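You operate a simulated robot arm through the tools that you are given. There is no shell and no other tool.

You are at the controls of a simulated robot arm. One attempt, no reset.

JOB
Press the blue napkin, then the pink one, each at its label's heat; switch the iron off.
Fine: the iron goes back on its stand; nothing is scorched.

The check looks at the end state, three seconds after you hand in, the way a careful person would. Anything else that was tipped, shoved, dropped, spilled or broken makes it a failure. Flat cloth is picked up by pressing the open fingertips on it (5 to 10 N) and closing them slowly along it; thin cloth reads only 2 to 8 mm in the jaws.

ROBOT AND FRAMES
A 6-joint arm with a three-finger gripper, fixed in place. Base frame: the origin is on the floor under the middle of its stand, x ahead of it, y to its left, z up. Lengths are in mm, angles in degrees, forces in N, time in s.
It reaches about 1213 mm from its shoulder. Its first joint turns from -166.0 to 166.0 degrees. Payload 4.89 kg.
The TCP is the grasp point between the finger pads, 30 mm short of the fingertips. In the tool frame z runs along the fingers and y along their closing line. The gripper opens to 164 mm; its body begins 125 mm behind the TCP.
Orientation is that of the tool frame in the base frame, as a unit quaternion [x, y, z, w]. With the fingers straight down and closing along the base's y, the tool's x points along the base's -x, its y along +y and its z along -z.

CONTROLS
- The arm moves only by the tool nudge_tool. Its argument "deltas" is one flat list of numbers, 7 for each row, row after row: the shift along the tool's x, y, z in mm, then the turn, a rotation vector about the tool's x, y, z in degrees, then the opening in per cent of the stroke, from 0 (shut) to 100 (fully open). In form: [x, y, z, ax, ay, az, jaw, x, y, z, ax, ay, az, jaw, ...]. A call has 1 to 20 rows; each row shifts and turns the commanded pose from where the row before left it, along the tool's axes as they then stand. Rows are played at 5 a second. More than 50 mm and 8.6 degrees between two rows, or a gripper value outside its range, and nothing of the call is played. A pose out of reach is approached as far as the arm can. The call stops where the force on the tool passes 40 N (or 10 N more than at its start, if that is more) or the arm is blocked; 0.2 s more then pass. Each finger travels about 108 mm/s and halts on what it meets, pressing with about 40 N; the grip force reading is that of the motor and also rises with nothing between the fingers. The clock runs only during rows and for 0.2 s after the last one: add rows that do not move to give the fingers time. It gives the time, the measured TCP pose, the force on the tool (base axes), the opening and the grip force at its end, in the units of the frame above (readings bear some noise), with the torque about the TCP (base axes, N m) and any sound that the robot's microphone picked up, and new pictures: "pictures" is both (left out), scene, wrist or none.
- Cameras (640 x 400 px; columns grow to the right, rows downward): "scene" is fixed at [52, 500.4, 1431.1]; the picture's right is [-0.16, -0.99, 0.00], its down [-0.47, 0.08, -0.88] and it looks along [0.87, -0.14, -0.47] (base axes); focal length 370 px, centre (320, 200). "wrist" rides on the gripper at [76, -2, -152] in the tool frame; the picture's right is [0.02, 1.00, 0.00], its down [-0.88, 0.02, -0.47] and it looks along [-0.47, 0.01, 0.88] (tool axes); focal length 247 px, centre (320, 200). There is no depth. A picture from a camera that has moved, and an enlarged one, comes with that camera's place and axes in the base frame and with its lens.
- move_column(by): moves the trunk up (or, below 0, down) by that many mm; the arm rides with it, the base frame stays. It gives what a move gives, with no picture.
- close_up(camera, box): a new picture of the part [left, top, right, bottom] of that camera's present view, enlarged. The clock stands still meanwhile.
- close_job(): hands the job in; it is judged then, once.

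Places have to be worked out from the pictures, the camera data and where the tool is seen. Open the gripper and draw the arm clear of the work before you hand the job in, unless the task says otherwise.

The tools are called after ">>>" by a JSON object that holds its "fn" and its "kwargs". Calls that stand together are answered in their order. nudge_tool: Moves the arm, as the interface text tells. Its arguments: {"type":"object","properties":{"deltas":{"type":"array","items":{"type":"number"}},"pictures":{"type":"string","enum":["both","scene","wrist","none"]}},"required":["deltas"]} The other tools are called the same way: move_column (by) moves the trunk up or down; close_up (camera, box) takes an enlarged picture of a part of a camera's view; close_job () hands the job in.

At the start:

```text
t: 0.0
ee_pos: [562.0, 285.2, 1109.4]
orientation: [0.0, 1.0, 0.0, 0.0]
force: [0.0, 0.0, 0.3]
moment: [0.02, -0.02, 0.01]
opening: 163.9
grip_force: 0.0
trunk travel left (down, up): [-175.0, 215.0]
```

scene: 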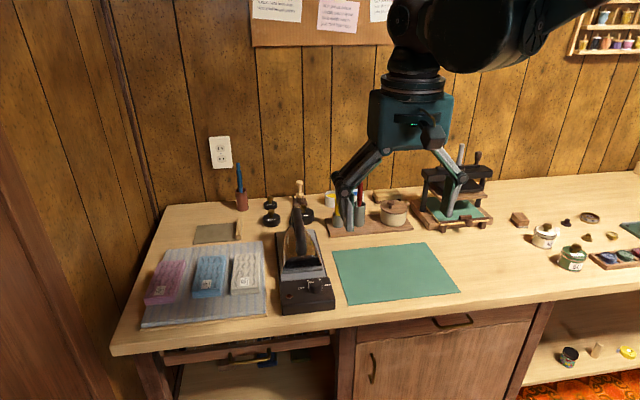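
wrist: 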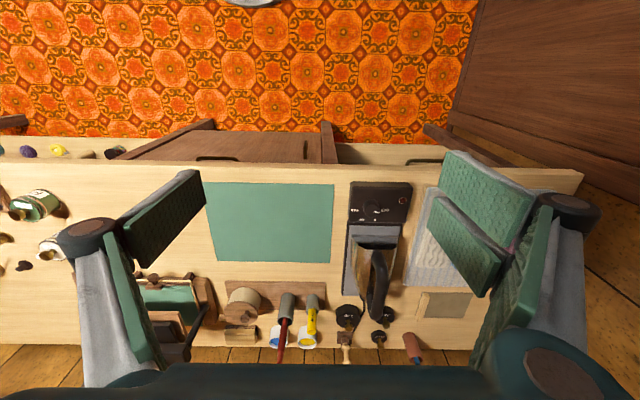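

I'll first look closely at the iron, its control panel and the napkins with their labels.

>>> {"fn": "close_up", "kwargs": {"camera": "scene", "box": [130, 230, 270, 330]}}

>>> {"fn": "close_up", "kwargs": {"camera": "scene", "box": [255, 180, 345, 320]}}

>>> {"fn": "close_up", "kwargs": {"camera": "scene", "box": [245, 0, 405, 60]}}

>>> {"fn": "close_up", "kwargs": {"camera": "wrist", "box": [330, 170, 430, 330]}}

```text
4.00 times, centred on (200, 280) of scene
camera zoom: at [52.0, 500.4, 1431.1], right [-0.16, -0.99, 0.0], down [-0.47, 0.08, -0.88], along [0.87, -0.14, -0.47], focal length 1481 px, centre (800, -120)
```

zoom: 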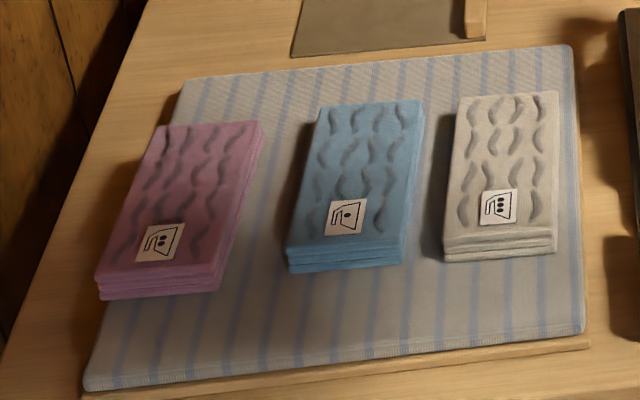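

```text
2.86 times, centred on (300, 250) of scene
camera zoom: at [52.0, 500.4, 1431.1], right [-0.16, -0.99, 0.0], down [-0.47, 0.08, -0.88], along [0.87, -0.14, -0.47], focal length 1058 px, centre (377, 57)
```

zoom: 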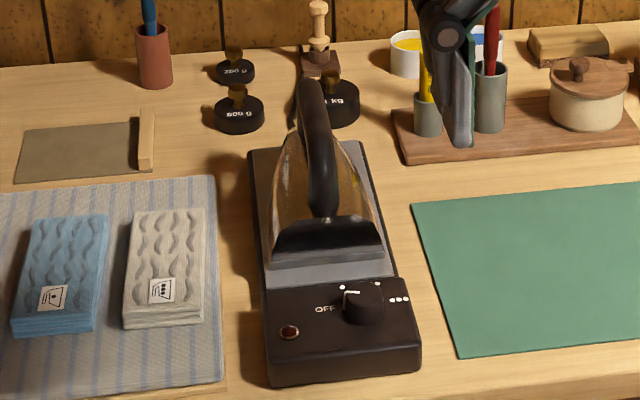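

```text
4.00 times, centred on (325, 30) of scene
camera zoom: at [52.0, 500.4, 1431.1], right [-0.16, -0.99, 0.0], down [-0.47, 0.08, -0.88], along [0.87, -0.14, -0.47], focal length 1481 px, centre (300, 880)
```

zoom: 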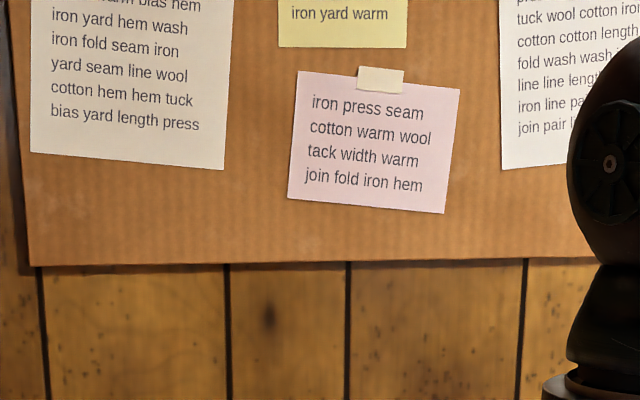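

```text
2.50 times, centred on (380, 250) of wrist
camera zoom: at [486.5, 283.0, 1262.4], right [-0.02, 1.0, 0.0], down [0.88, 0.02, 0.47], along [0.47, 0.01, -0.88], focal length 617 px, centre (170, 75)
```

zoom: 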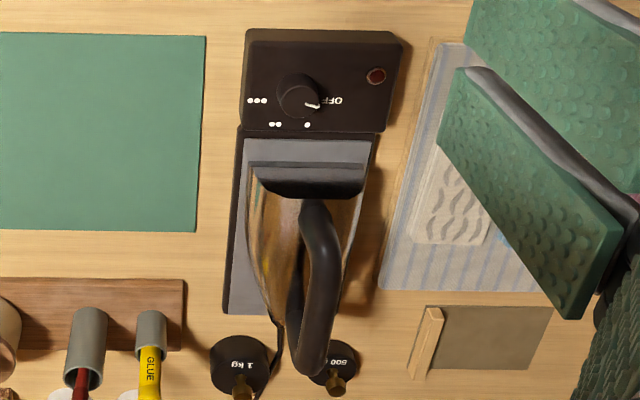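

The blue label seems to have one dot; I need bigger pictures of each label and of the knob and lamp.

>>> {"fn": "close_up", "kwargs": {"camera": "scene", "box": [158, 278, 182, 298]}}

>>> {"fn": "close_up", "kwargs": {"camera": "scene", "box": [204, 274, 228, 294]}}

>>> {"fn": "close_up", "kwargs": {"camera": "scene", "box": [290, 270, 338, 300]}}

>>> {"fn": "close_up", "kwargs": {"camera": "wrist", "box": [345, 178, 415, 222]}}

>>> {"fn": "close_up", "kwargs": {"camera": "scene", "box": [260, 170, 340, 230]}}

```text
16.00 times, centred on (170, 288) of scene
camera zoom: at [52.0, 500.4, 1431.1], right [-0.16, -0.99, 0.0], down [-0.47, 0.08, -0.88], along [0.87, -0.14, -0.47], focal length 5923 px, centre (2720, -1208)
```

zoom: 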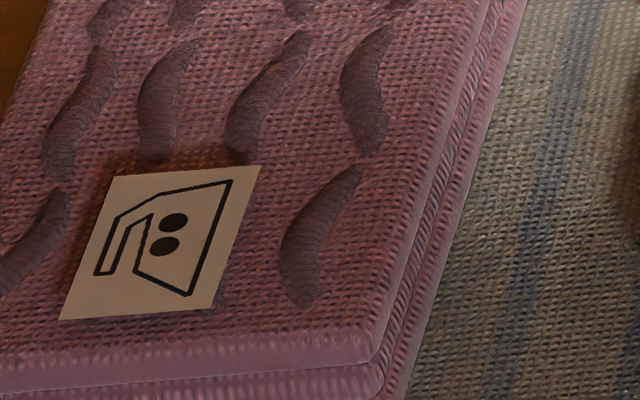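

```text
16.00 times, centred on (216, 284) of scene
camera zoom: at [52.0, 500.4, 1431.1], right [-0.16, -0.99, 0.0], down [-0.47, 0.08, -0.88], along [0.87, -0.14, -0.47], focal length 5923 px, centre (1984, -1144)
```

zoom: 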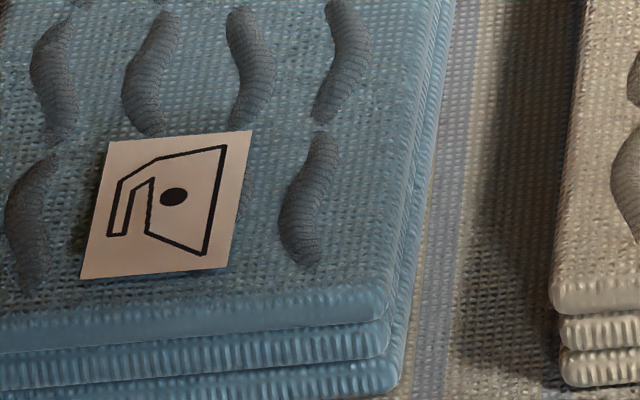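

```text
13.33 times, centred on (314, 285) of scene
camera zoom: at [52.0, 500.4, 1431.1], right [-0.16, -0.99, 0.0], down [-0.47, 0.08, -0.88], along [0.87, -0.14, -0.47], focal length 4936 px, centre (400, -933)
```

zoom: 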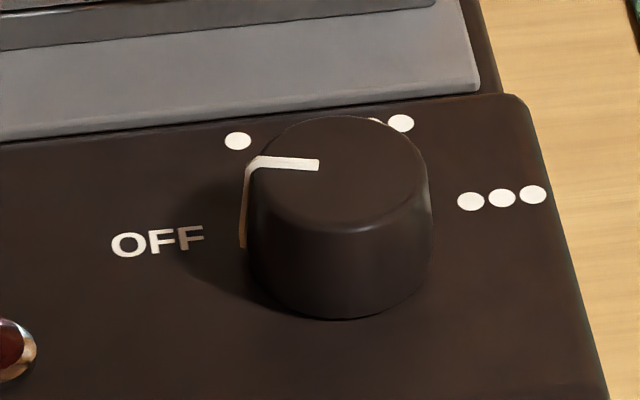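

```text
9.09 times, centred on (380, 200) of wrist
camera zoom: at [486.5, 283.0, 1262.4], right [-0.02, 1.0, 0.0], down [0.88, 0.02, 0.47], along [0.47, 0.01, -0.88], focal length 2245 px, centre (-226, 200)
```

zoom: 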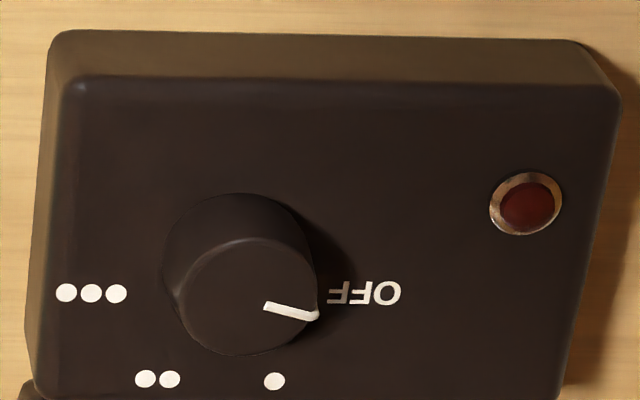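

```text
6.67 times, centred on (300, 200) of scene
camera zoom: at [52.0, 500.4, 1431.1], right [-0.16, -0.99, 0.0], down [-0.47, 0.08, -0.88], along [0.87, -0.14, -0.47], focal length 2468 px, centre (453, 200)
```

zoom: 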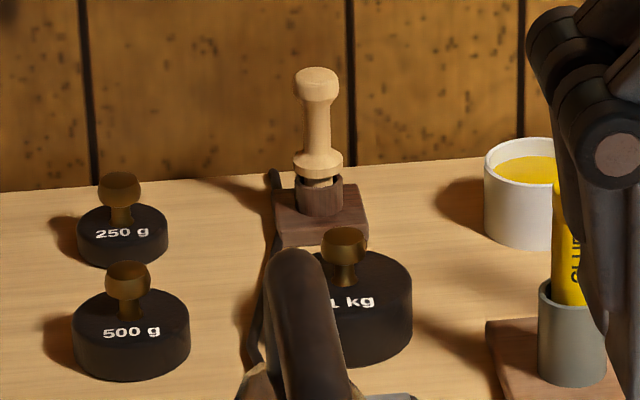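

The labels show one dot for blue and two dots for pink, and the knob pointer sits near OFF with the lamp dark. I check how the fingers are arranged in the wrist view and the gripper's look in the scene.

>>> {"fn": "close_up", "kwargs": {"camera": "wrist", "box": [40, 130, 620, 400]}}

>>> {"fn": "close_up", "kwargs": {"camera": "scene", "box": [310, 70, 490, 240]}}

```text
1.10 times, centred on (330, 265) of wrist
camera zoom: at [486.5, 283.0, 1262.4], right [-0.02, 1.0, 0.0], down [0.88, 0.02, 0.47], along [0.47, 0.01, -0.88], focal length 272 px, centre (309, 128)
```

zoom: 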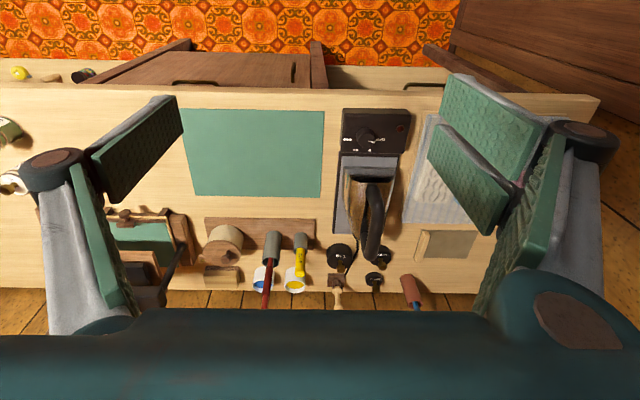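

```text
2.35 times, centred on (400, 155) of scene
camera zoom: at [52.0, 500.4, 1431.1], right [-0.16, -0.99, 0.0], down [-0.47, 0.08, -0.88], along [0.87, -0.14, -0.47], focal length 871 px, centre (132, 306)
```

zoom: 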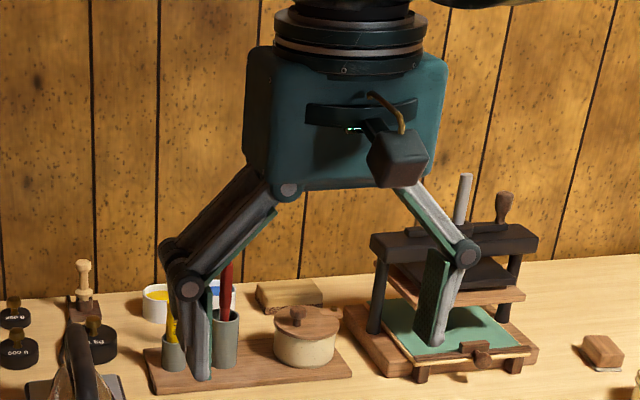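

The gripper has two fingers on its +y side and one thumb on the -y side. I shut it in mid-air to see the finger spacing from the wrist camera.

>>> {"fn": "nudge_tool", "kwargs": {"deltas": [0, 0, 0, 0, 0, 0, 20, 0, 0, 0, 0, 0, 0, 15, 0, 0, 0, 0, 0, 0, 15, 0, 0, 0, 0, 0, 0, 15, 0, 0, 0, 0, 0, 0, 15, 0, 0, 0, 0, 0, 0, 15], "pictures": "both"}}

```text
t: 1.4
ee_pos: [562.3, 285.3, 1109.7]
orientation: [0.0, 1.0, 0.001, 0.001]
force: [0.8, -0.5, -0.3]
moment: [0.01, 0.02, 0.03]
opening: 24.7
grip_force: 0.0
trunk travel left (down, up): [-175.0, 215.0]
camera wrist: at [486.5, 283.0, 1262.4], right [-0.02, 1.0, 0.0], down [0.88, 0.02, 0.47], along [0.47, 0.01, -0.88], focal length 247 px, centre (320, 200)
```

scene: 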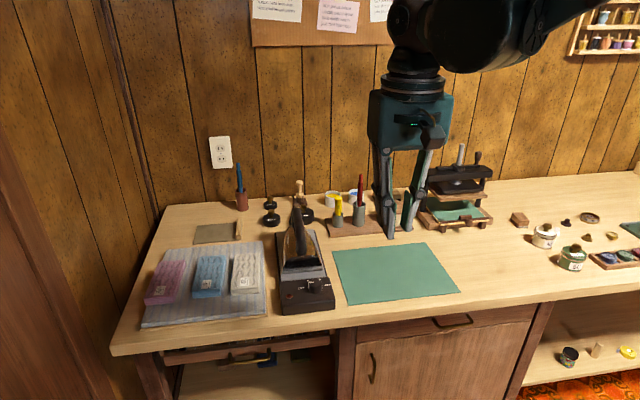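
wrist: 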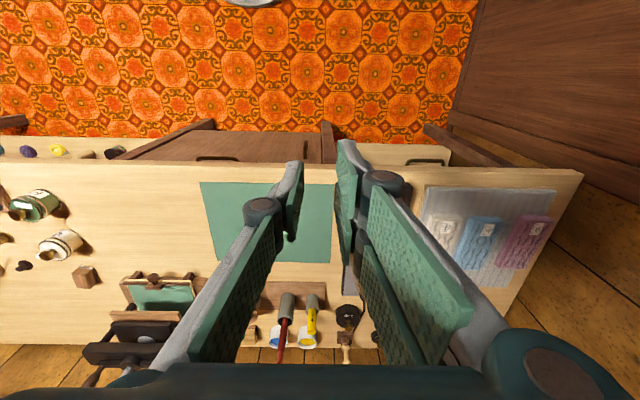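

I enlarge the finger area to gauge the gap between the two paired fingers.

>>> {"fn": "close_up", "kwargs": {"camera": "wrist", "box": [220, 130, 440, 300]}}

>>> {"fn": "close_up", "kwargs": {"camera": "scene", "box": [350, 80, 470, 250]}}

```text
2.35 times, centred on (330, 215) of wrist
camera zoom: at [486.5, 283.0, 1262.4], right [-0.02, 1.0, 0.0], down [0.88, 0.02, 0.47], along [0.47, 0.01, -0.88], focal length 581 px, centre (296, 165)
```

zoom: 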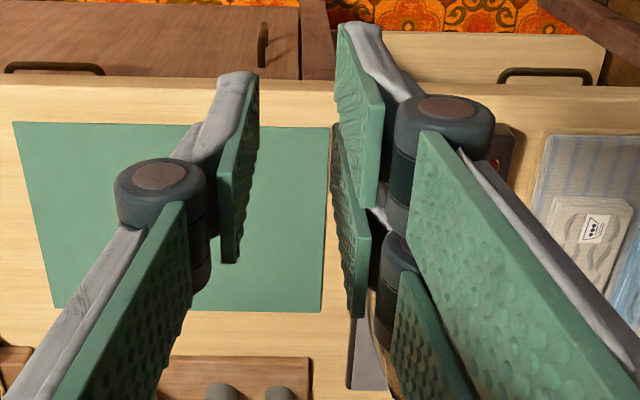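

```text
2.35 times, centred on (410, 165) of scene
camera zoom: at [52.0, 500.4, 1431.1], right [-0.16, -0.99, 0.0], down [-0.47, 0.08, -0.88], along [0.87, -0.14, -0.47], focal length 871 px, centre (108, 282)
```

zoom: 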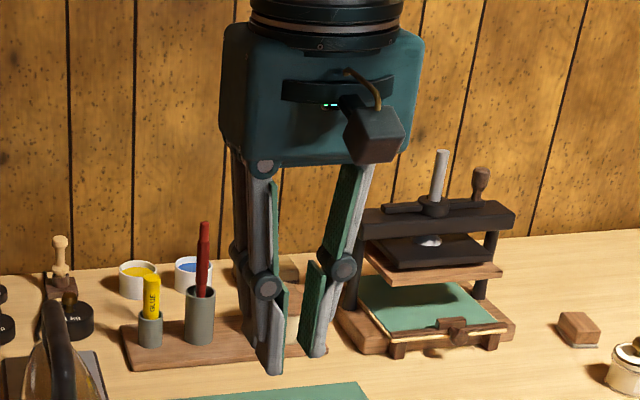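

The paired fingers are nearly contiguous (about 65 mm wide together), with the thumb centred opposite. I open the fingers and move over toward the iron for a closer look from the wrist camera.

>>> {"fn": "nudge_tool", "kwargs": {"deltas": [-8, 31, 4, 0, 0, 0, 100, -8, 31, 4, 0, 0, 0, 100, -8, 31, 4, 0, 0, 0, 100, -8, 31, 4, 0, 0, 0, 100, -8, 31, 4, 0, 0, 0, 100, 0, 0, 0, 0, 0, 0, 100, 0, 0, 0, 0, 0, 0, 100], "pictures": "both"}}

```text
t: 3.0
ee_pos: [601.0, 440.7, 1091.3]
orientation: [0.001, 1.0, 0.0, 0.001]
force: [0.4, 0.7, -0.3]
moment: [-0.07, 0.06, 0.01]
opening: 164.0
grip_force: 0.0
trunk travel left (down, up): [-175.0, 215.0]
camera wrist: at [525.5, 439.1, 1243.6], right [-0.02, 1.0, 0.0], down [0.88, 0.02, 0.47], along [0.47, 0.01, -0.88], focal length 247 px, centre (320, 200)
```

scene: 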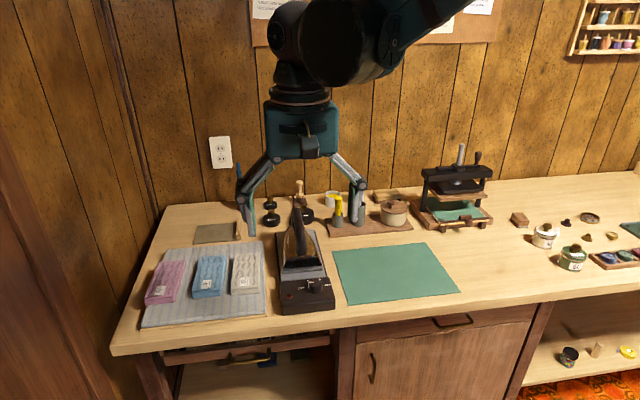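
wrist: 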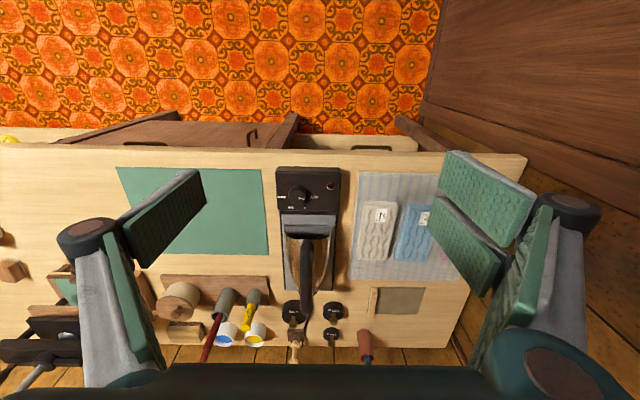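

The iron is now nearly in the middle of the wrist view; I enlarge it and the napkins.

>>> {"fn": "close_up", "kwargs": {"camera": "wrist", "box": [240, 160, 380, 250]}}

>>> {"fn": "close_up", "kwargs": {"camera": "wrist", "box": [240, 220, 380, 350]}}

>>> {"fn": "close_up", "kwargs": {"camera": "wrist", "box": [340, 160, 480, 320]}}

```text
4.44 times, centred on (310, 205) of wrist
camera zoom: at [525.5, 439.1, 1243.6], right [-0.02, 1.0, 0.0], down [0.88, 0.02, 0.47], along [0.47, 0.01, -0.88], focal length 1098 px, centre (364, 178)
```

zoom: 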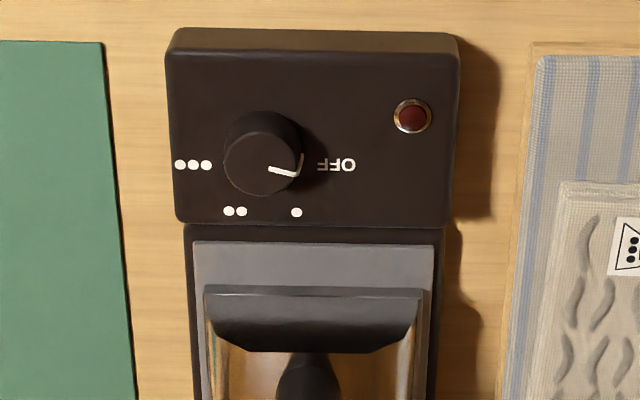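

```text
3.08 times, centred on (310, 285) of wrist
camera zoom: at [525.5, 439.1, 1243.6], right [-0.02, 1.0, 0.0], down [0.88, 0.02, 0.47], along [0.47, 0.01, -0.88], focal length 760 px, centre (351, -62)
```

zoom: 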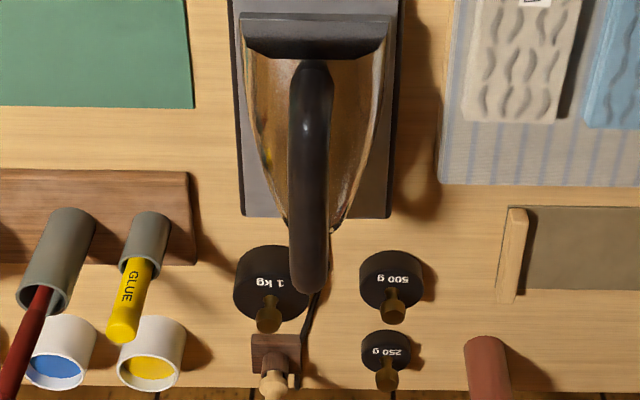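

```text
2.50 times, centred on (410, 240) of wrist
camera zoom: at [525.5, 439.1, 1243.6], right [-0.02, 1.0, 0.0], down [0.88, 0.02, 0.47], along [0.47, 0.01, -0.88], focal length 617 px, centre (95, 100)
```

zoom: 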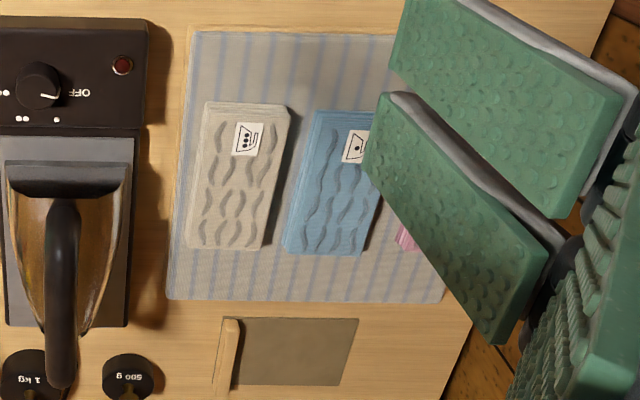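

The iron lies along x (heel near me, nose away), handle arching up toward the nose, with the knob near (734, 401, 838). I go to the right side and tilt the tool to see the iron and stand from the side.

>>> {"fn": "nudge_tool", "kwargs": {"deltas": [-28, -30, 7, 0, 0, 0, 100, -28, -30, 7, 0, 0, 0, 100, -28, -30, 7, 0, 0, 0, 100, -28, -30, 7, 0, 0, 0, 100, -28, -30, 7, 0, 0, 0, 100, -28, -30, 7, 0, 0, 0, 100, -28, -30, 7, 0, 0, 0, 100, 0, 0, 0, -8, 0, 0, 100, 0, 0, 0, -8, 0, 0, 100, 0, 0, 0, -8, 0, 0, 100, 0, 0, 0, -8, 0, 0, 100, 0, 0, 0, -8, 0, 0, 100, 0, 0, 0, -5, 0, 0, 100, 0, 0, 0, 0, 0, 0, 100], "pictures": "both"}}

```text
t: 6.0
ee_pos: [798.9, 230.6, 1041.1]
orientation: [-0.001, 0.924, 0.383, 0.0]
force: [-0.3, 0.4, -0.2]
moment: [-0.01, 0.0, -0.01]
opening: 164.1
grip_force: 0.0
trunk travel left (down, up): [-175.0, 215.0]
camera wrist: at [722.6, 120.5, 1147.7], right [-0.02, 0.71, 0.71], down [0.88, -0.32, 0.35], along [0.47, 0.63, -0.62], focal length 247 px, centre (320, 200)
```

scene: 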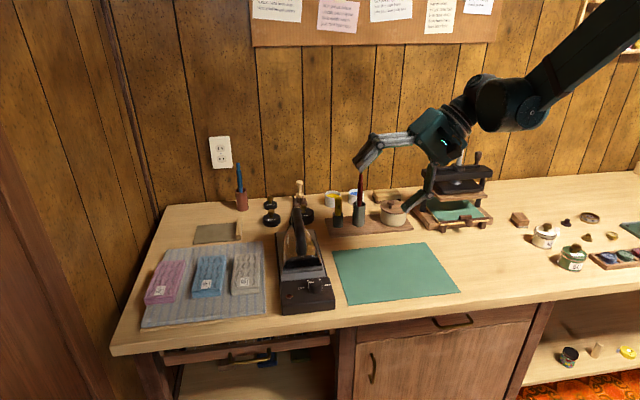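
wrist: 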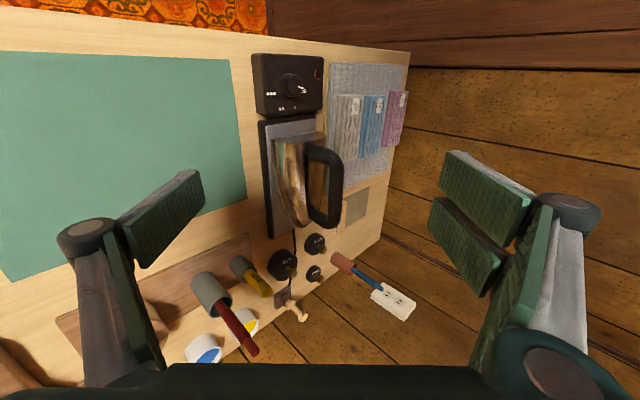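

Now the iron is seen from its side; I enlarge it.

>>> {"fn": "close_up", "kwargs": {"camera": "wrist", "box": [240, 40, 420, 240]}}

>>> {"fn": "close_up", "kwargs": {"camera": "wrist", "box": [250, 110, 350, 240]}}

>>> {"fn": "close_up", "kwargs": {"camera": "wrist", "box": [245, 45, 335, 120]}}

```text
2.00 times, centred on (330, 140) of wrist
camera zoom: at [722.6, 120.5, 1147.7], right [-0.02, 0.71, 0.71], down [0.88, -0.32, 0.35], along [0.47, 0.63, -0.62], focal length 494 px, centre (300, 320)
```

zoom: 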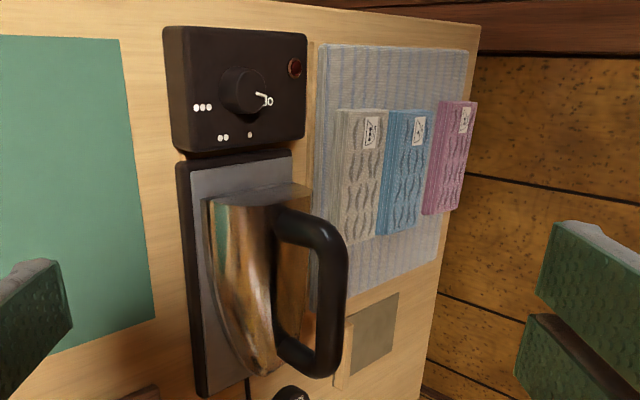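

```text
3.08 times, centred on (300, 175) of wrist
camera zoom: at [722.6, 120.5, 1147.7], right [-0.02, 0.71, 0.71], down [0.88, -0.32, 0.35], along [0.47, 0.63, -0.62], focal length 760 px, centre (382, 277)
```

zoom: 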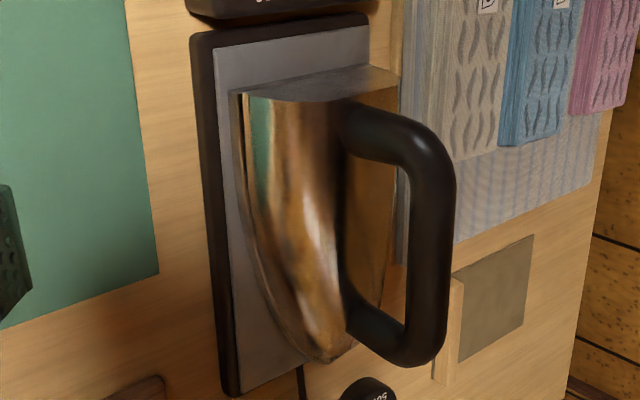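

```text
5.33 times, centred on (290, 82) of wrist
camera zoom: at [722.6, 120.5, 1147.7], right [-0.02, 0.71, 0.71], down [0.88, -0.32, 0.35], along [0.47, 0.63, -0.62], focal length 1317 px, centre (480, 827)
```

zoom: 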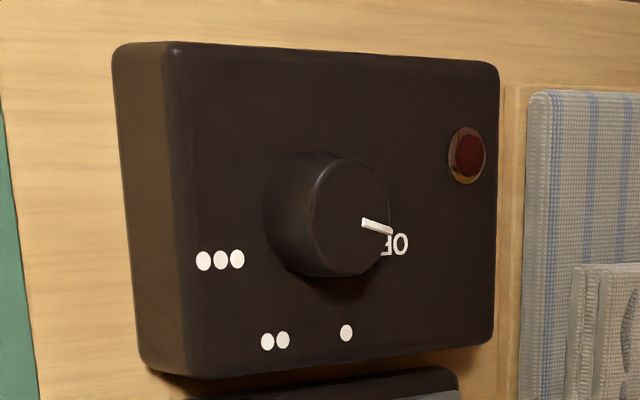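

The handle's grip bar is horizontal at about z 891, x 850–985, y 421, with ample room beneath it; knob top is near (747, 399, 813). I straighten the tool and go above the knob for a close view.

>>> {"fn": "nudge_tool", "kwargs": {"deltas": [0, 0, 0, 8, 0, 0, 100, 0, 0, 0, 8, 0, 0, 100, 0, 0, 0, 8, 0, 0, 100, 0, 0, 0, 8, 0, 0, 100, 0, 0, 0, 8, 0, 0, 100, 0, 0, 0, 5, 0, 0, 100, 8.5, 28, 18, 0, 0, 0, 100, 8.5, 28, 18, 0, 0, 0, 100, 8.5, 28, 18, 0, 0, 0, 100, 8.5, 28, 18, 0, 0, 0, 100, 8.5, 28, 18, 0, 0, 0, 100, 8.5, 28, 18, 0, 0, 0, 100, 0, 0, 0, 0, 0, 0, 100], "pictures": "both"}}

>>> {"fn": "close_up", "kwargs": {"camera": "wrist", "box": [220, 120, 420, 300]}}

```text
t: 8.8
ee_pos: [748.4, 397.5, 933.3]
orientation: [-0.001, 1.0, 0.0, 0.001]
force: [0.6, -0.9, -1.0]
moment: [0.01, 0.05, 0.02]
opening: 164.0
grip_force: 0.0
trunk travel left (down, up): [-175.0, 215.0]
camera wrist: at [672.2, 396.3, 1085.0], right [-0.02, 1.0, 0.0], down [0.88, 0.02, 0.47], along [0.47, 0.01, -0.88], focal length 247 px, centre (320, 200)
```

scene: 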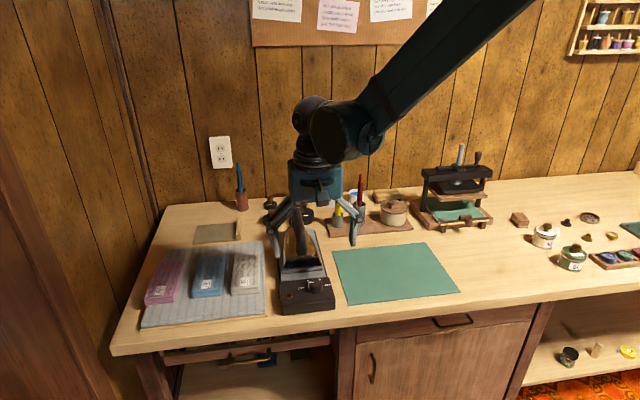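
wrist: 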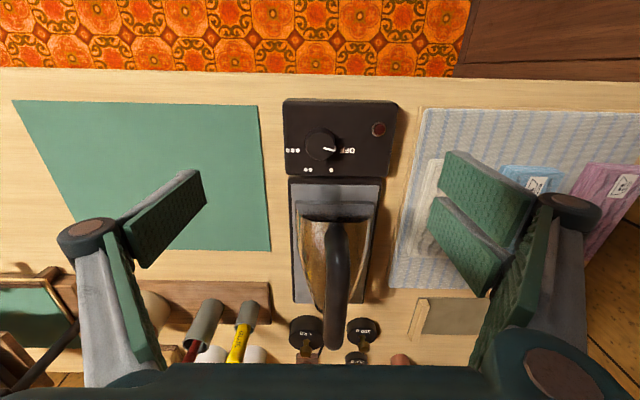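

```text
2.22 times, centred on (320, 210) of wrist
camera zoom: at [672.2, 396.3, 1085.0], right [-0.02, 1.0, 0.0], down [0.88, 0.02, 0.47], along [0.47, 0.01, -0.88], focal length 549 px, centre (320, 178)
```

zoom: 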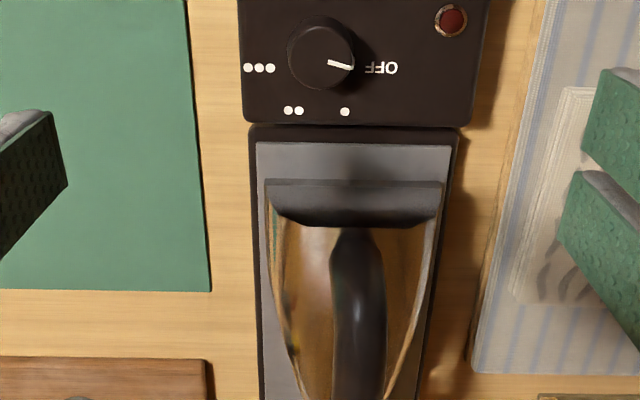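

The knob appears close under the tool axis at about (750, 398). I zoom in on the dial for the angles.

>>> {"fn": "close_up", "kwargs": {"camera": "wrist", "box": [280, 115, 400, 190]}}

>>> {"fn": "close_up", "kwargs": {"camera": "wrist", "box": [296, 125, 360, 175]}}

```text
5.33 times, centred on (340, 152) of wrist
camera zoom: at [672.2, 396.3, 1085.0], right [-0.02, 1.0, 0.0], down [0.88, 0.02, 0.47], along [0.47, 0.01, -0.88], focal length 1317 px, centre (213, 453)
```

zoom: 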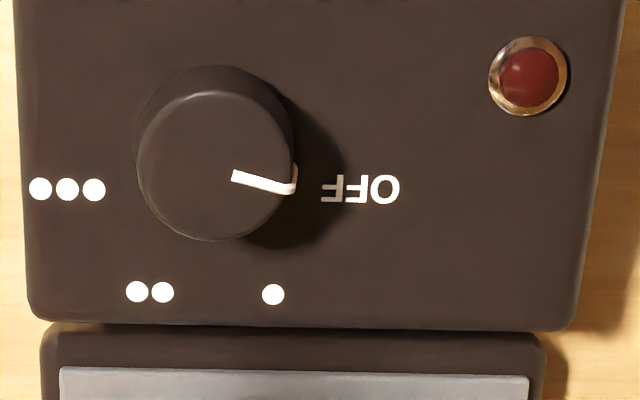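

```text
8.00 times, centred on (328, 150) of wrist
camera zoom: at [672.2, 396.3, 1085.0], right [-0.02, 1.0, 0.0], down [0.88, 0.02, 0.47], along [0.47, 0.01, -0.88], focal length 1976 px, centre (256, 600)
```

zoom: 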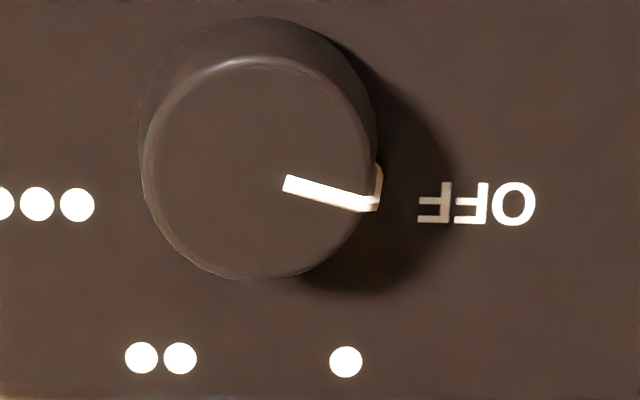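

Pointer is at OFF (about 15° past +y), with marks about 50° apart clockwise. I narrow the fingers to about 46 mm and come down to just above the knob to check centring.

>>> {"fn": "nudge_tool", "kwargs": {"deltas": [0, 0, 0, 0, 0, 0, 28, 0, 0, 0, 0, 0, 0, 28, 0, 0, 0, 0, 0, 0, 28, 0, 0, 0, 0, 0, 0, 28, 0, 0, 0, 0, 0, 0, 28, -1, 0, 20, 0, 0, 0, 28, 0, 0, 20, 0, 0, 0, 28, 0, 0, 20, 0, 0, 0, 28, 0, 0, 0, 0, 0, 0, 28], "pictures": "both"}}

>>> {"fn": "close_up", "kwargs": {"camera": "wrist", "box": [220, 90, 420, 250]}}

>>> {"fn": "close_up", "kwargs": {"camera": "scene", "box": [255, 180, 355, 320]}}

```text
t: 10.8
ee_pos: [747.9, 397.3, 873.3]
orientation: [0.001, 1.0, 0.0, 0.0]
force: [-0.3, -0.1, 1.3]
moment: [0.0, 0.03, 0.03]
opening: 45.9
grip_force: 0.0
trunk travel left (down, up): [-175.0, 215.0]
camera wrist: at [672.3, 395.6, 1025.2], right [-0.02, 1.0, 0.0], down [0.88, 0.02, 0.47], along [0.47, 0.01, -0.88], focal length 247 px, centre (320, 200)
```

scene: 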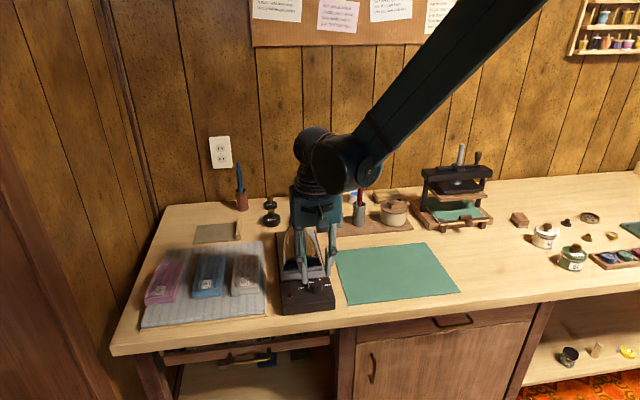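
wrist: 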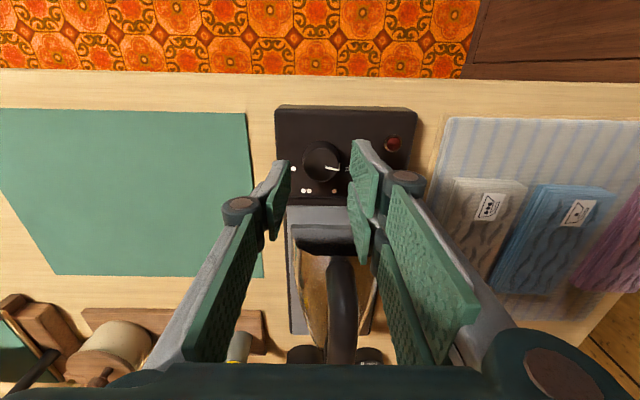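

```text
2.50 times, centred on (320, 170) of wrist
camera zoom: at [672.3, 395.6, 1025.2], right [-0.02, 1.0, 0.0], down [0.88, 0.02, 0.47], along [0.47, 0.01, -0.88], focal length 617 px, centre (320, 275)
```

zoom: 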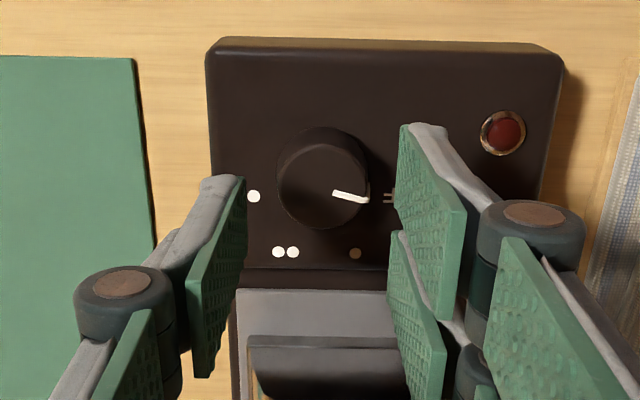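

```text
2.86 times, centred on (305, 250) of scene
camera zoom: at [52.0, 500.4, 1431.1], right [-0.16, -0.99, 0.0], down [-0.47, 0.08, -0.88], along [0.87, -0.14, -0.47], focal length 1058 px, centre (363, 57)
```

zoom: 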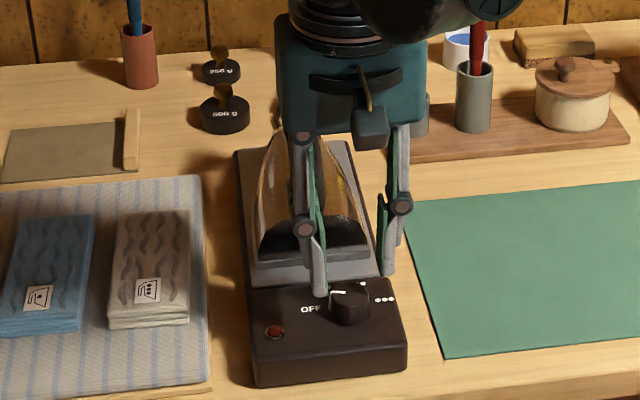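

The knob lies within about 1 mm of the tool axis. I shift by 1 mm and lower gently around the knob.

>>> {"fn": "nudge_tool", "kwargs": {"deltas": [-1, 0.8, 10, 0, 0, 0, 28, 0, 0, 10, 0, 0, 0, 28, 0, 0, 8, 0, 0, 0, 28, 0, 0, 5, 0, 0, 0, 28, 0, 0, 4, 0, 0, 0, 28, 0, 0, 0, 0, 0, 0, 28], "pictures": "both"}}

>>> {"fn": "close_up", "kwargs": {"camera": "wrist", "box": [240, 100, 400, 220]}}

>>> {"fn": "close_up", "kwargs": {"camera": "scene", "box": [275, 240, 345, 300]}}

```text
t: 12.2
ee_pos: [749.8, 399.6, 836.8]
orientation: [0.0, 1.0, -0.001, 0.0]
force: [0.9, -0.8, -0.5]
moment: [0.04, -0.01, 0.0]
opening: 45.6
grip_force: 0.1
trunk travel left (down, up): [-175.0, 215.0]
camera wrist: at [673.6, 396.9, 988.5], right [-0.02, 1.0, 0.0], down [0.88, 0.02, 0.47], along [0.47, 0.01, -0.88], focal length 247 px, centre (320, 200)
```

scene: 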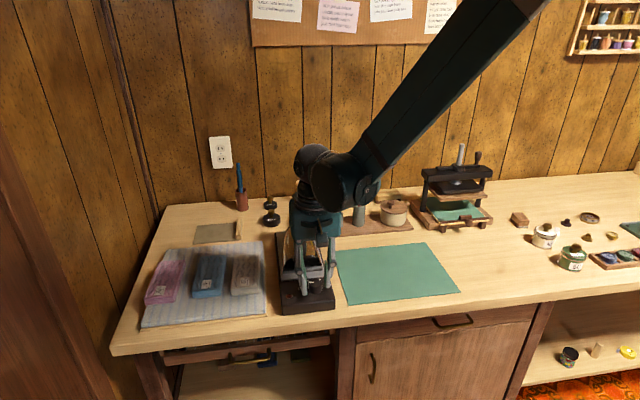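
wrist: 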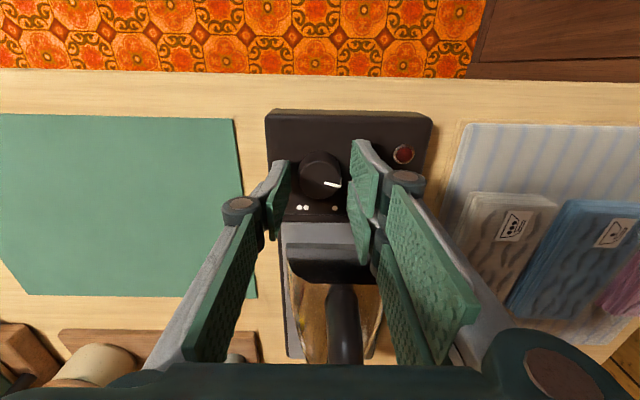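

```text
3.33 times, centred on (320, 160) of wrist
camera zoom: at [673.6, 396.9, 988.5], right [-0.02, 1.0, 0.0], down [0.88, 0.02, 0.47], along [0.47, 0.01, -0.88], focal length 823 px, centre (320, 333)
```

zoom: 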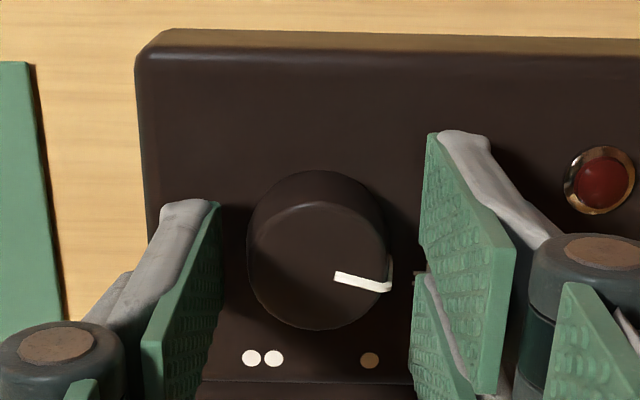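

```text
6.67 times, centred on (310, 270) of scene
camera zoom: at [52.0, 500.4, 1431.1], right [-0.16, -0.99, 0.0], down [-0.47, 0.08, -0.88], along [0.87, -0.14, -0.47], focal length 2468 px, centre (387, -267)
```

zoom: 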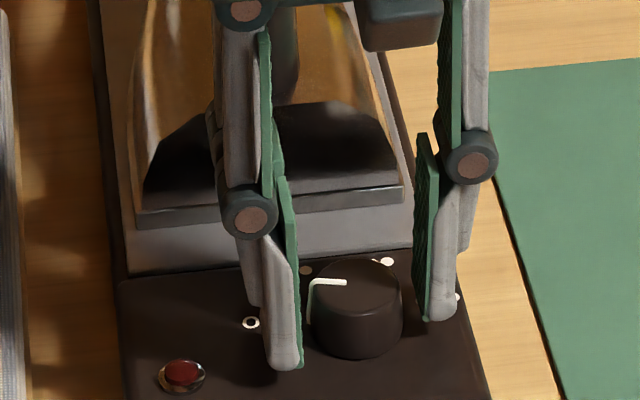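

The knob sits centred between the pads with good overlap. I close slowly and watch side force.

>>> {"fn": "nudge_tool", "kwargs": {"deltas": [0, 0, 1.5, 0, 0, 0, 26, 0, 0, 0, 0, 0, 0, 24, 0, 0, 0, 0, 0, 0, 22.5, 0, 0, 0, 0, 0, 0, 21.5, 0, 0, 0, 0, 0, 0, 20.5, 0, 0, 0, 0, 0, 0, 20], "pictures": "wrist"}}

>>> {"fn": "close_up", "kwargs": {"camera": "wrist", "box": [240, 100, 400, 220]}}

>>> {"fn": "close_up", "kwargs": {"camera": "scene", "box": [275, 240, 345, 300]}}

```text
t: 13.6
ee_pos: [750.3, 398.1, 834.9]
orientation: [0.0, 1.0, -0.001, 0.0]
force: [-0.1, -1.4, -0.5]
moment: [-0.05, 0.03, -0.02]
opening: 34.5
grip_force: 0.3
trunk travel left (down, up): [-175.0, 215.0]
camera wrist: at [673.7, 396.4, 987.6], right [-0.02, 1.0, 0.0], down [0.88, 0.02, 0.47], along [0.47, 0.01, -0.88], focal length 247 px, centre (320, 200)
```

wrist: 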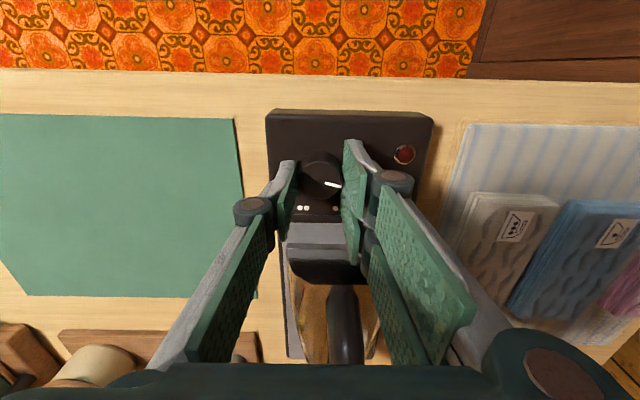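

```text
3.33 times, centred on (320, 160) of wrist
camera zoom: at [673.7, 396.4, 987.6], right [-0.02, 1.0, 0.0], down [0.88, 0.02, 0.47], along [0.47, 0.01, -0.88], focal length 823 px, centre (320, 333)
```

zoom: 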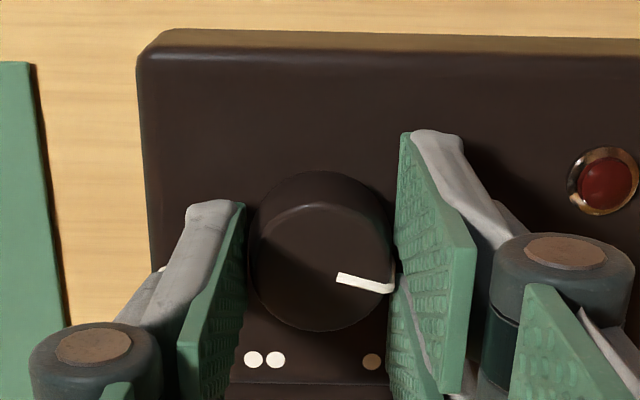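

```text
6.67 times, centred on (310, 270) of scene
camera zoom: at [52.0, 500.4, 1431.1], right [-0.16, -0.99, 0.0], down [-0.47, 0.08, -0.88], along [0.87, -0.14, -0.47], focal length 2468 px, centre (387, -267)
```

zoom: 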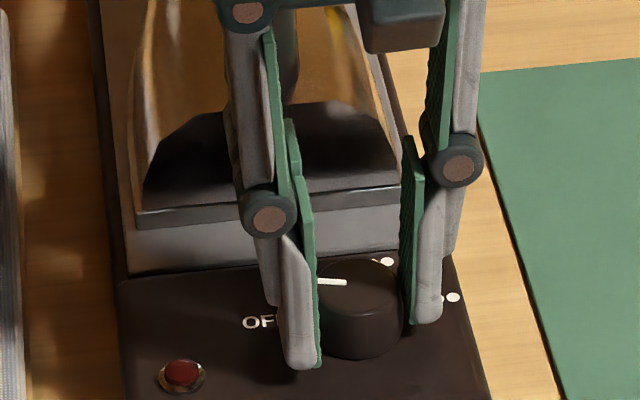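

Both sides are about to touch the knob symmetrically. I close further to grip it.

>>> {"fn": "nudge_tool", "kwargs": {"deltas": [0, 0, 0, 0, 0, 0, 19, 0, 0, 0, 0, 0, 0, 18, 0, 0, 0, 0, 0, 0, 17, 0, 0, 0, 0, 0, 0, 16], "pictures": "wrist"}}

>>> {"fn": "close_up", "kwargs": {"camera": "wrist", "box": [240, 100, 400, 220]}}

```text
t: 14.6
ee_pos: [751.2, 397.6, 834.5]
orientation: [0.001, 1.0, 0.001, 0.0]
force: [-1.7, -8.7, -2.7]
moment: [-0.25, -0.06, -0.02]
opening: 33.1
grip_force: 44.8
trunk travel left (down, up): [-175.0, 215.0]
camera wrist: at [673.8, 396.2, 987.6], right [-0.02, 1.0, 0.0], down [0.88, 0.02, 0.47], along [0.47, 0.01, -0.88], focal length 247 px, centre (320, 200)
```

wrist: 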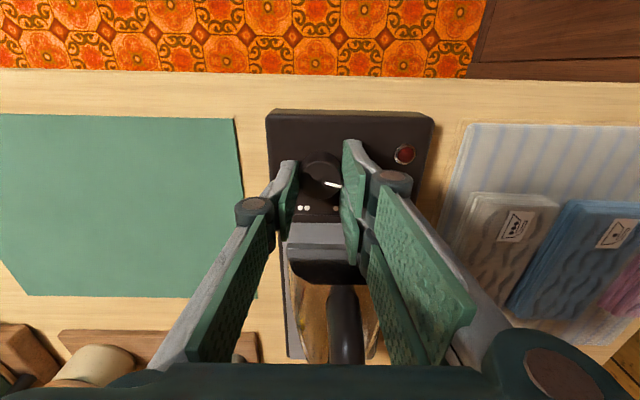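

```text
3.33 times, centred on (320, 160) of wrist
camera zoom: at [673.8, 396.2, 987.6], right [-0.02, 1.0, 0.0], down [0.88, 0.02, 0.47], along [0.47, 0.01, -0.88], focal length 823 px, centre (320, 333)
```

zoom: 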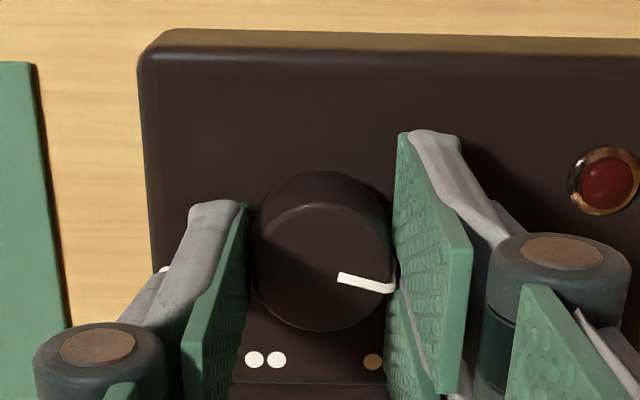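

The knob is gripped with a slight side force of about 9 N; I ease the tool 0.4 mm to -y and turn clockwise (positive about tool z) by 25° first.

>>> {"fn": "nudge_tool", "kwargs": {"deltas": [0, -0.5, 0, 0, 0, 0, 16, 0, 0, 0, 0, 0, 5, 16, 0, 0, 0, 0, 0, 5, 16, 0, 0, 0, 0, 0, 5, 16, 0, 0, 0, 0, 0, 5, 16, 0, 0, 0, 0, 0, 5, 16], "pictures": "wrist"}}

>>> {"fn": "close_up", "kwargs": {"camera": "wrist", "box": [240, 80, 400, 220]}}

>>> {"fn": "close_up", "kwargs": {"camera": "scene", "box": [265, 230, 345, 310]}}

```text
t: 16.0
ee_pos: [749.0, 398.0, 835.7]
orientation: [0.217, 0.976, 0.0, 0.0]
force: [6.5, -6.9, 14.4]
moment: [-0.28, -0.15, 0.0]
opening: 32.9
grip_force: 44.4
trunk travel left (down, up): [-175.0, 215.0]
camera wrist: at [679.9, 428.3, 987.5], right [0.4, 0.91, 0.0], down [0.81, -0.36, 0.47], along [0.43, -0.19, -0.88], focal length 247 px, centre (320, 200)
```

wrist: 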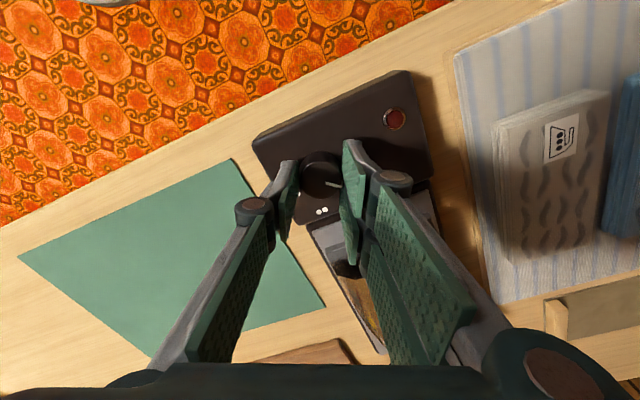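

```text
2.86 times, centred on (320, 150) of wrist
camera zoom: at [679.9, 428.3, 987.5], right [0.4, 0.91, 0.0], down [0.81, -0.36, 0.47], along [0.43, -0.19, -0.88], focal length 706 px, centre (320, 343)
```

zoom: 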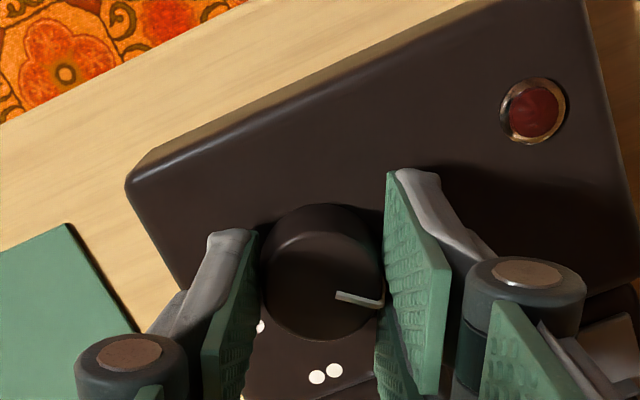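

```text
5.00 times, centred on (305, 270) of scene
camera zoom: at [52.0, 500.4, 1431.1], right [-0.16, -0.99, 0.0], down [-0.47, 0.08, -0.88], along [0.87, -0.14, -0.47], focal length 1851 px, centre (395, -150)
```

zoom: 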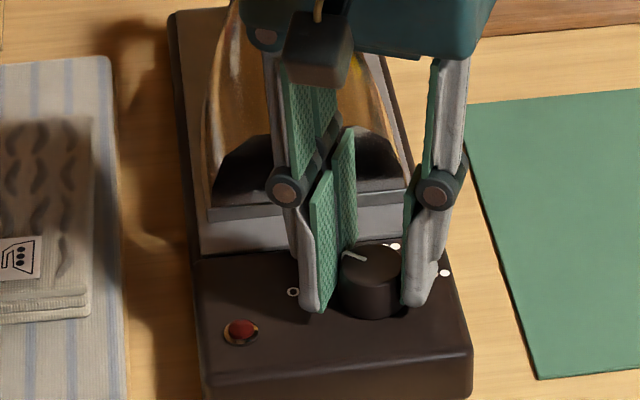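

The knob turns with the gripper without slip. I turn the remaining 25° to the one-dot mark.

>>> {"fn": "nudge_tool", "kwargs": {"deltas": [0, 0, 0, 0, 0, 5, 16, 0, 0, 0, 0, 0, 5, 16, 0, 0, 0, 0, 0, 5, 16, 0, 0, 0, 0, 0, 5, 16, 0, 0, 0, 0, 0, 5, 16, 0, 0, 0, 0, 0, 0, 16], "pictures": "wrist"}}

>>> {"fn": "close_up", "kwargs": {"camera": "wrist", "box": [240, 80, 400, 220]}}

>>> {"fn": "close_up", "kwargs": {"camera": "scene", "box": [265, 230, 345, 310]}}

```text
t: 17.4
ee_pos: [748.5, 397.1, 836.1]
orientation: [0.422, 0.907, 0.0, 0.0]
force: [7.5, -11.9, 20.5]
moment: [-0.42, -0.25, 0.0]
opening: 32.8
grip_force: 44.8
trunk travel left (down, up): [-175.0, 215.0]
camera wrist: at [699.1, 454.7, 987.4], right [0.75, 0.66, 0.0], down [0.58, -0.66, 0.47], along [0.31, -0.36, -0.88], focal length 247 px, centre (320, 200)
```

wrist: 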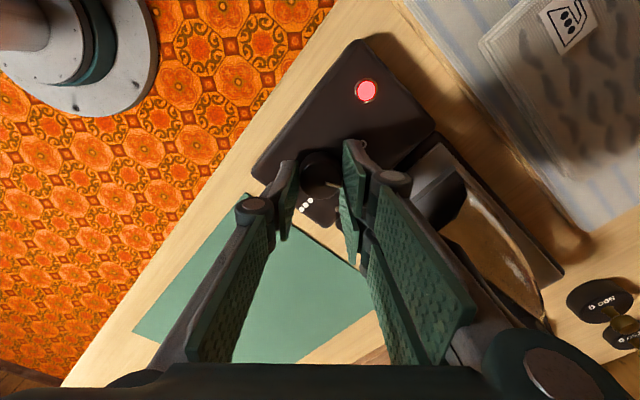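

```text
2.86 times, centred on (320, 150) of wrist
camera zoom: at [699.1, 454.7, 987.4], right [0.75, 0.66, 0.0], down [0.58, -0.66, 0.47], along [0.31, -0.36, -0.88], focal length 706 px, centre (320, 343)
```

zoom: 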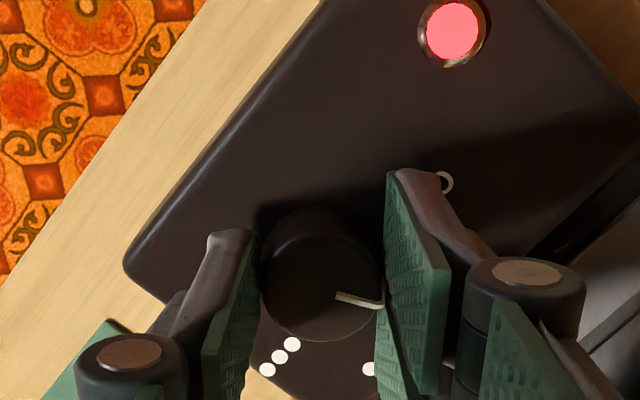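

```text
5.00 times, centred on (305, 270) of scene
camera zoom: at [52.0, 500.4, 1431.1], right [-0.16, -0.99, 0.0], down [-0.47, 0.08, -0.88], along [0.87, -0.14, -0.47], focal length 1851 px, centre (395, -150)
```

zoom: 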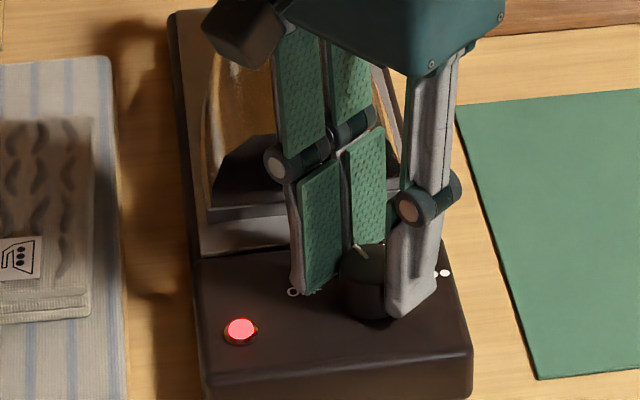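

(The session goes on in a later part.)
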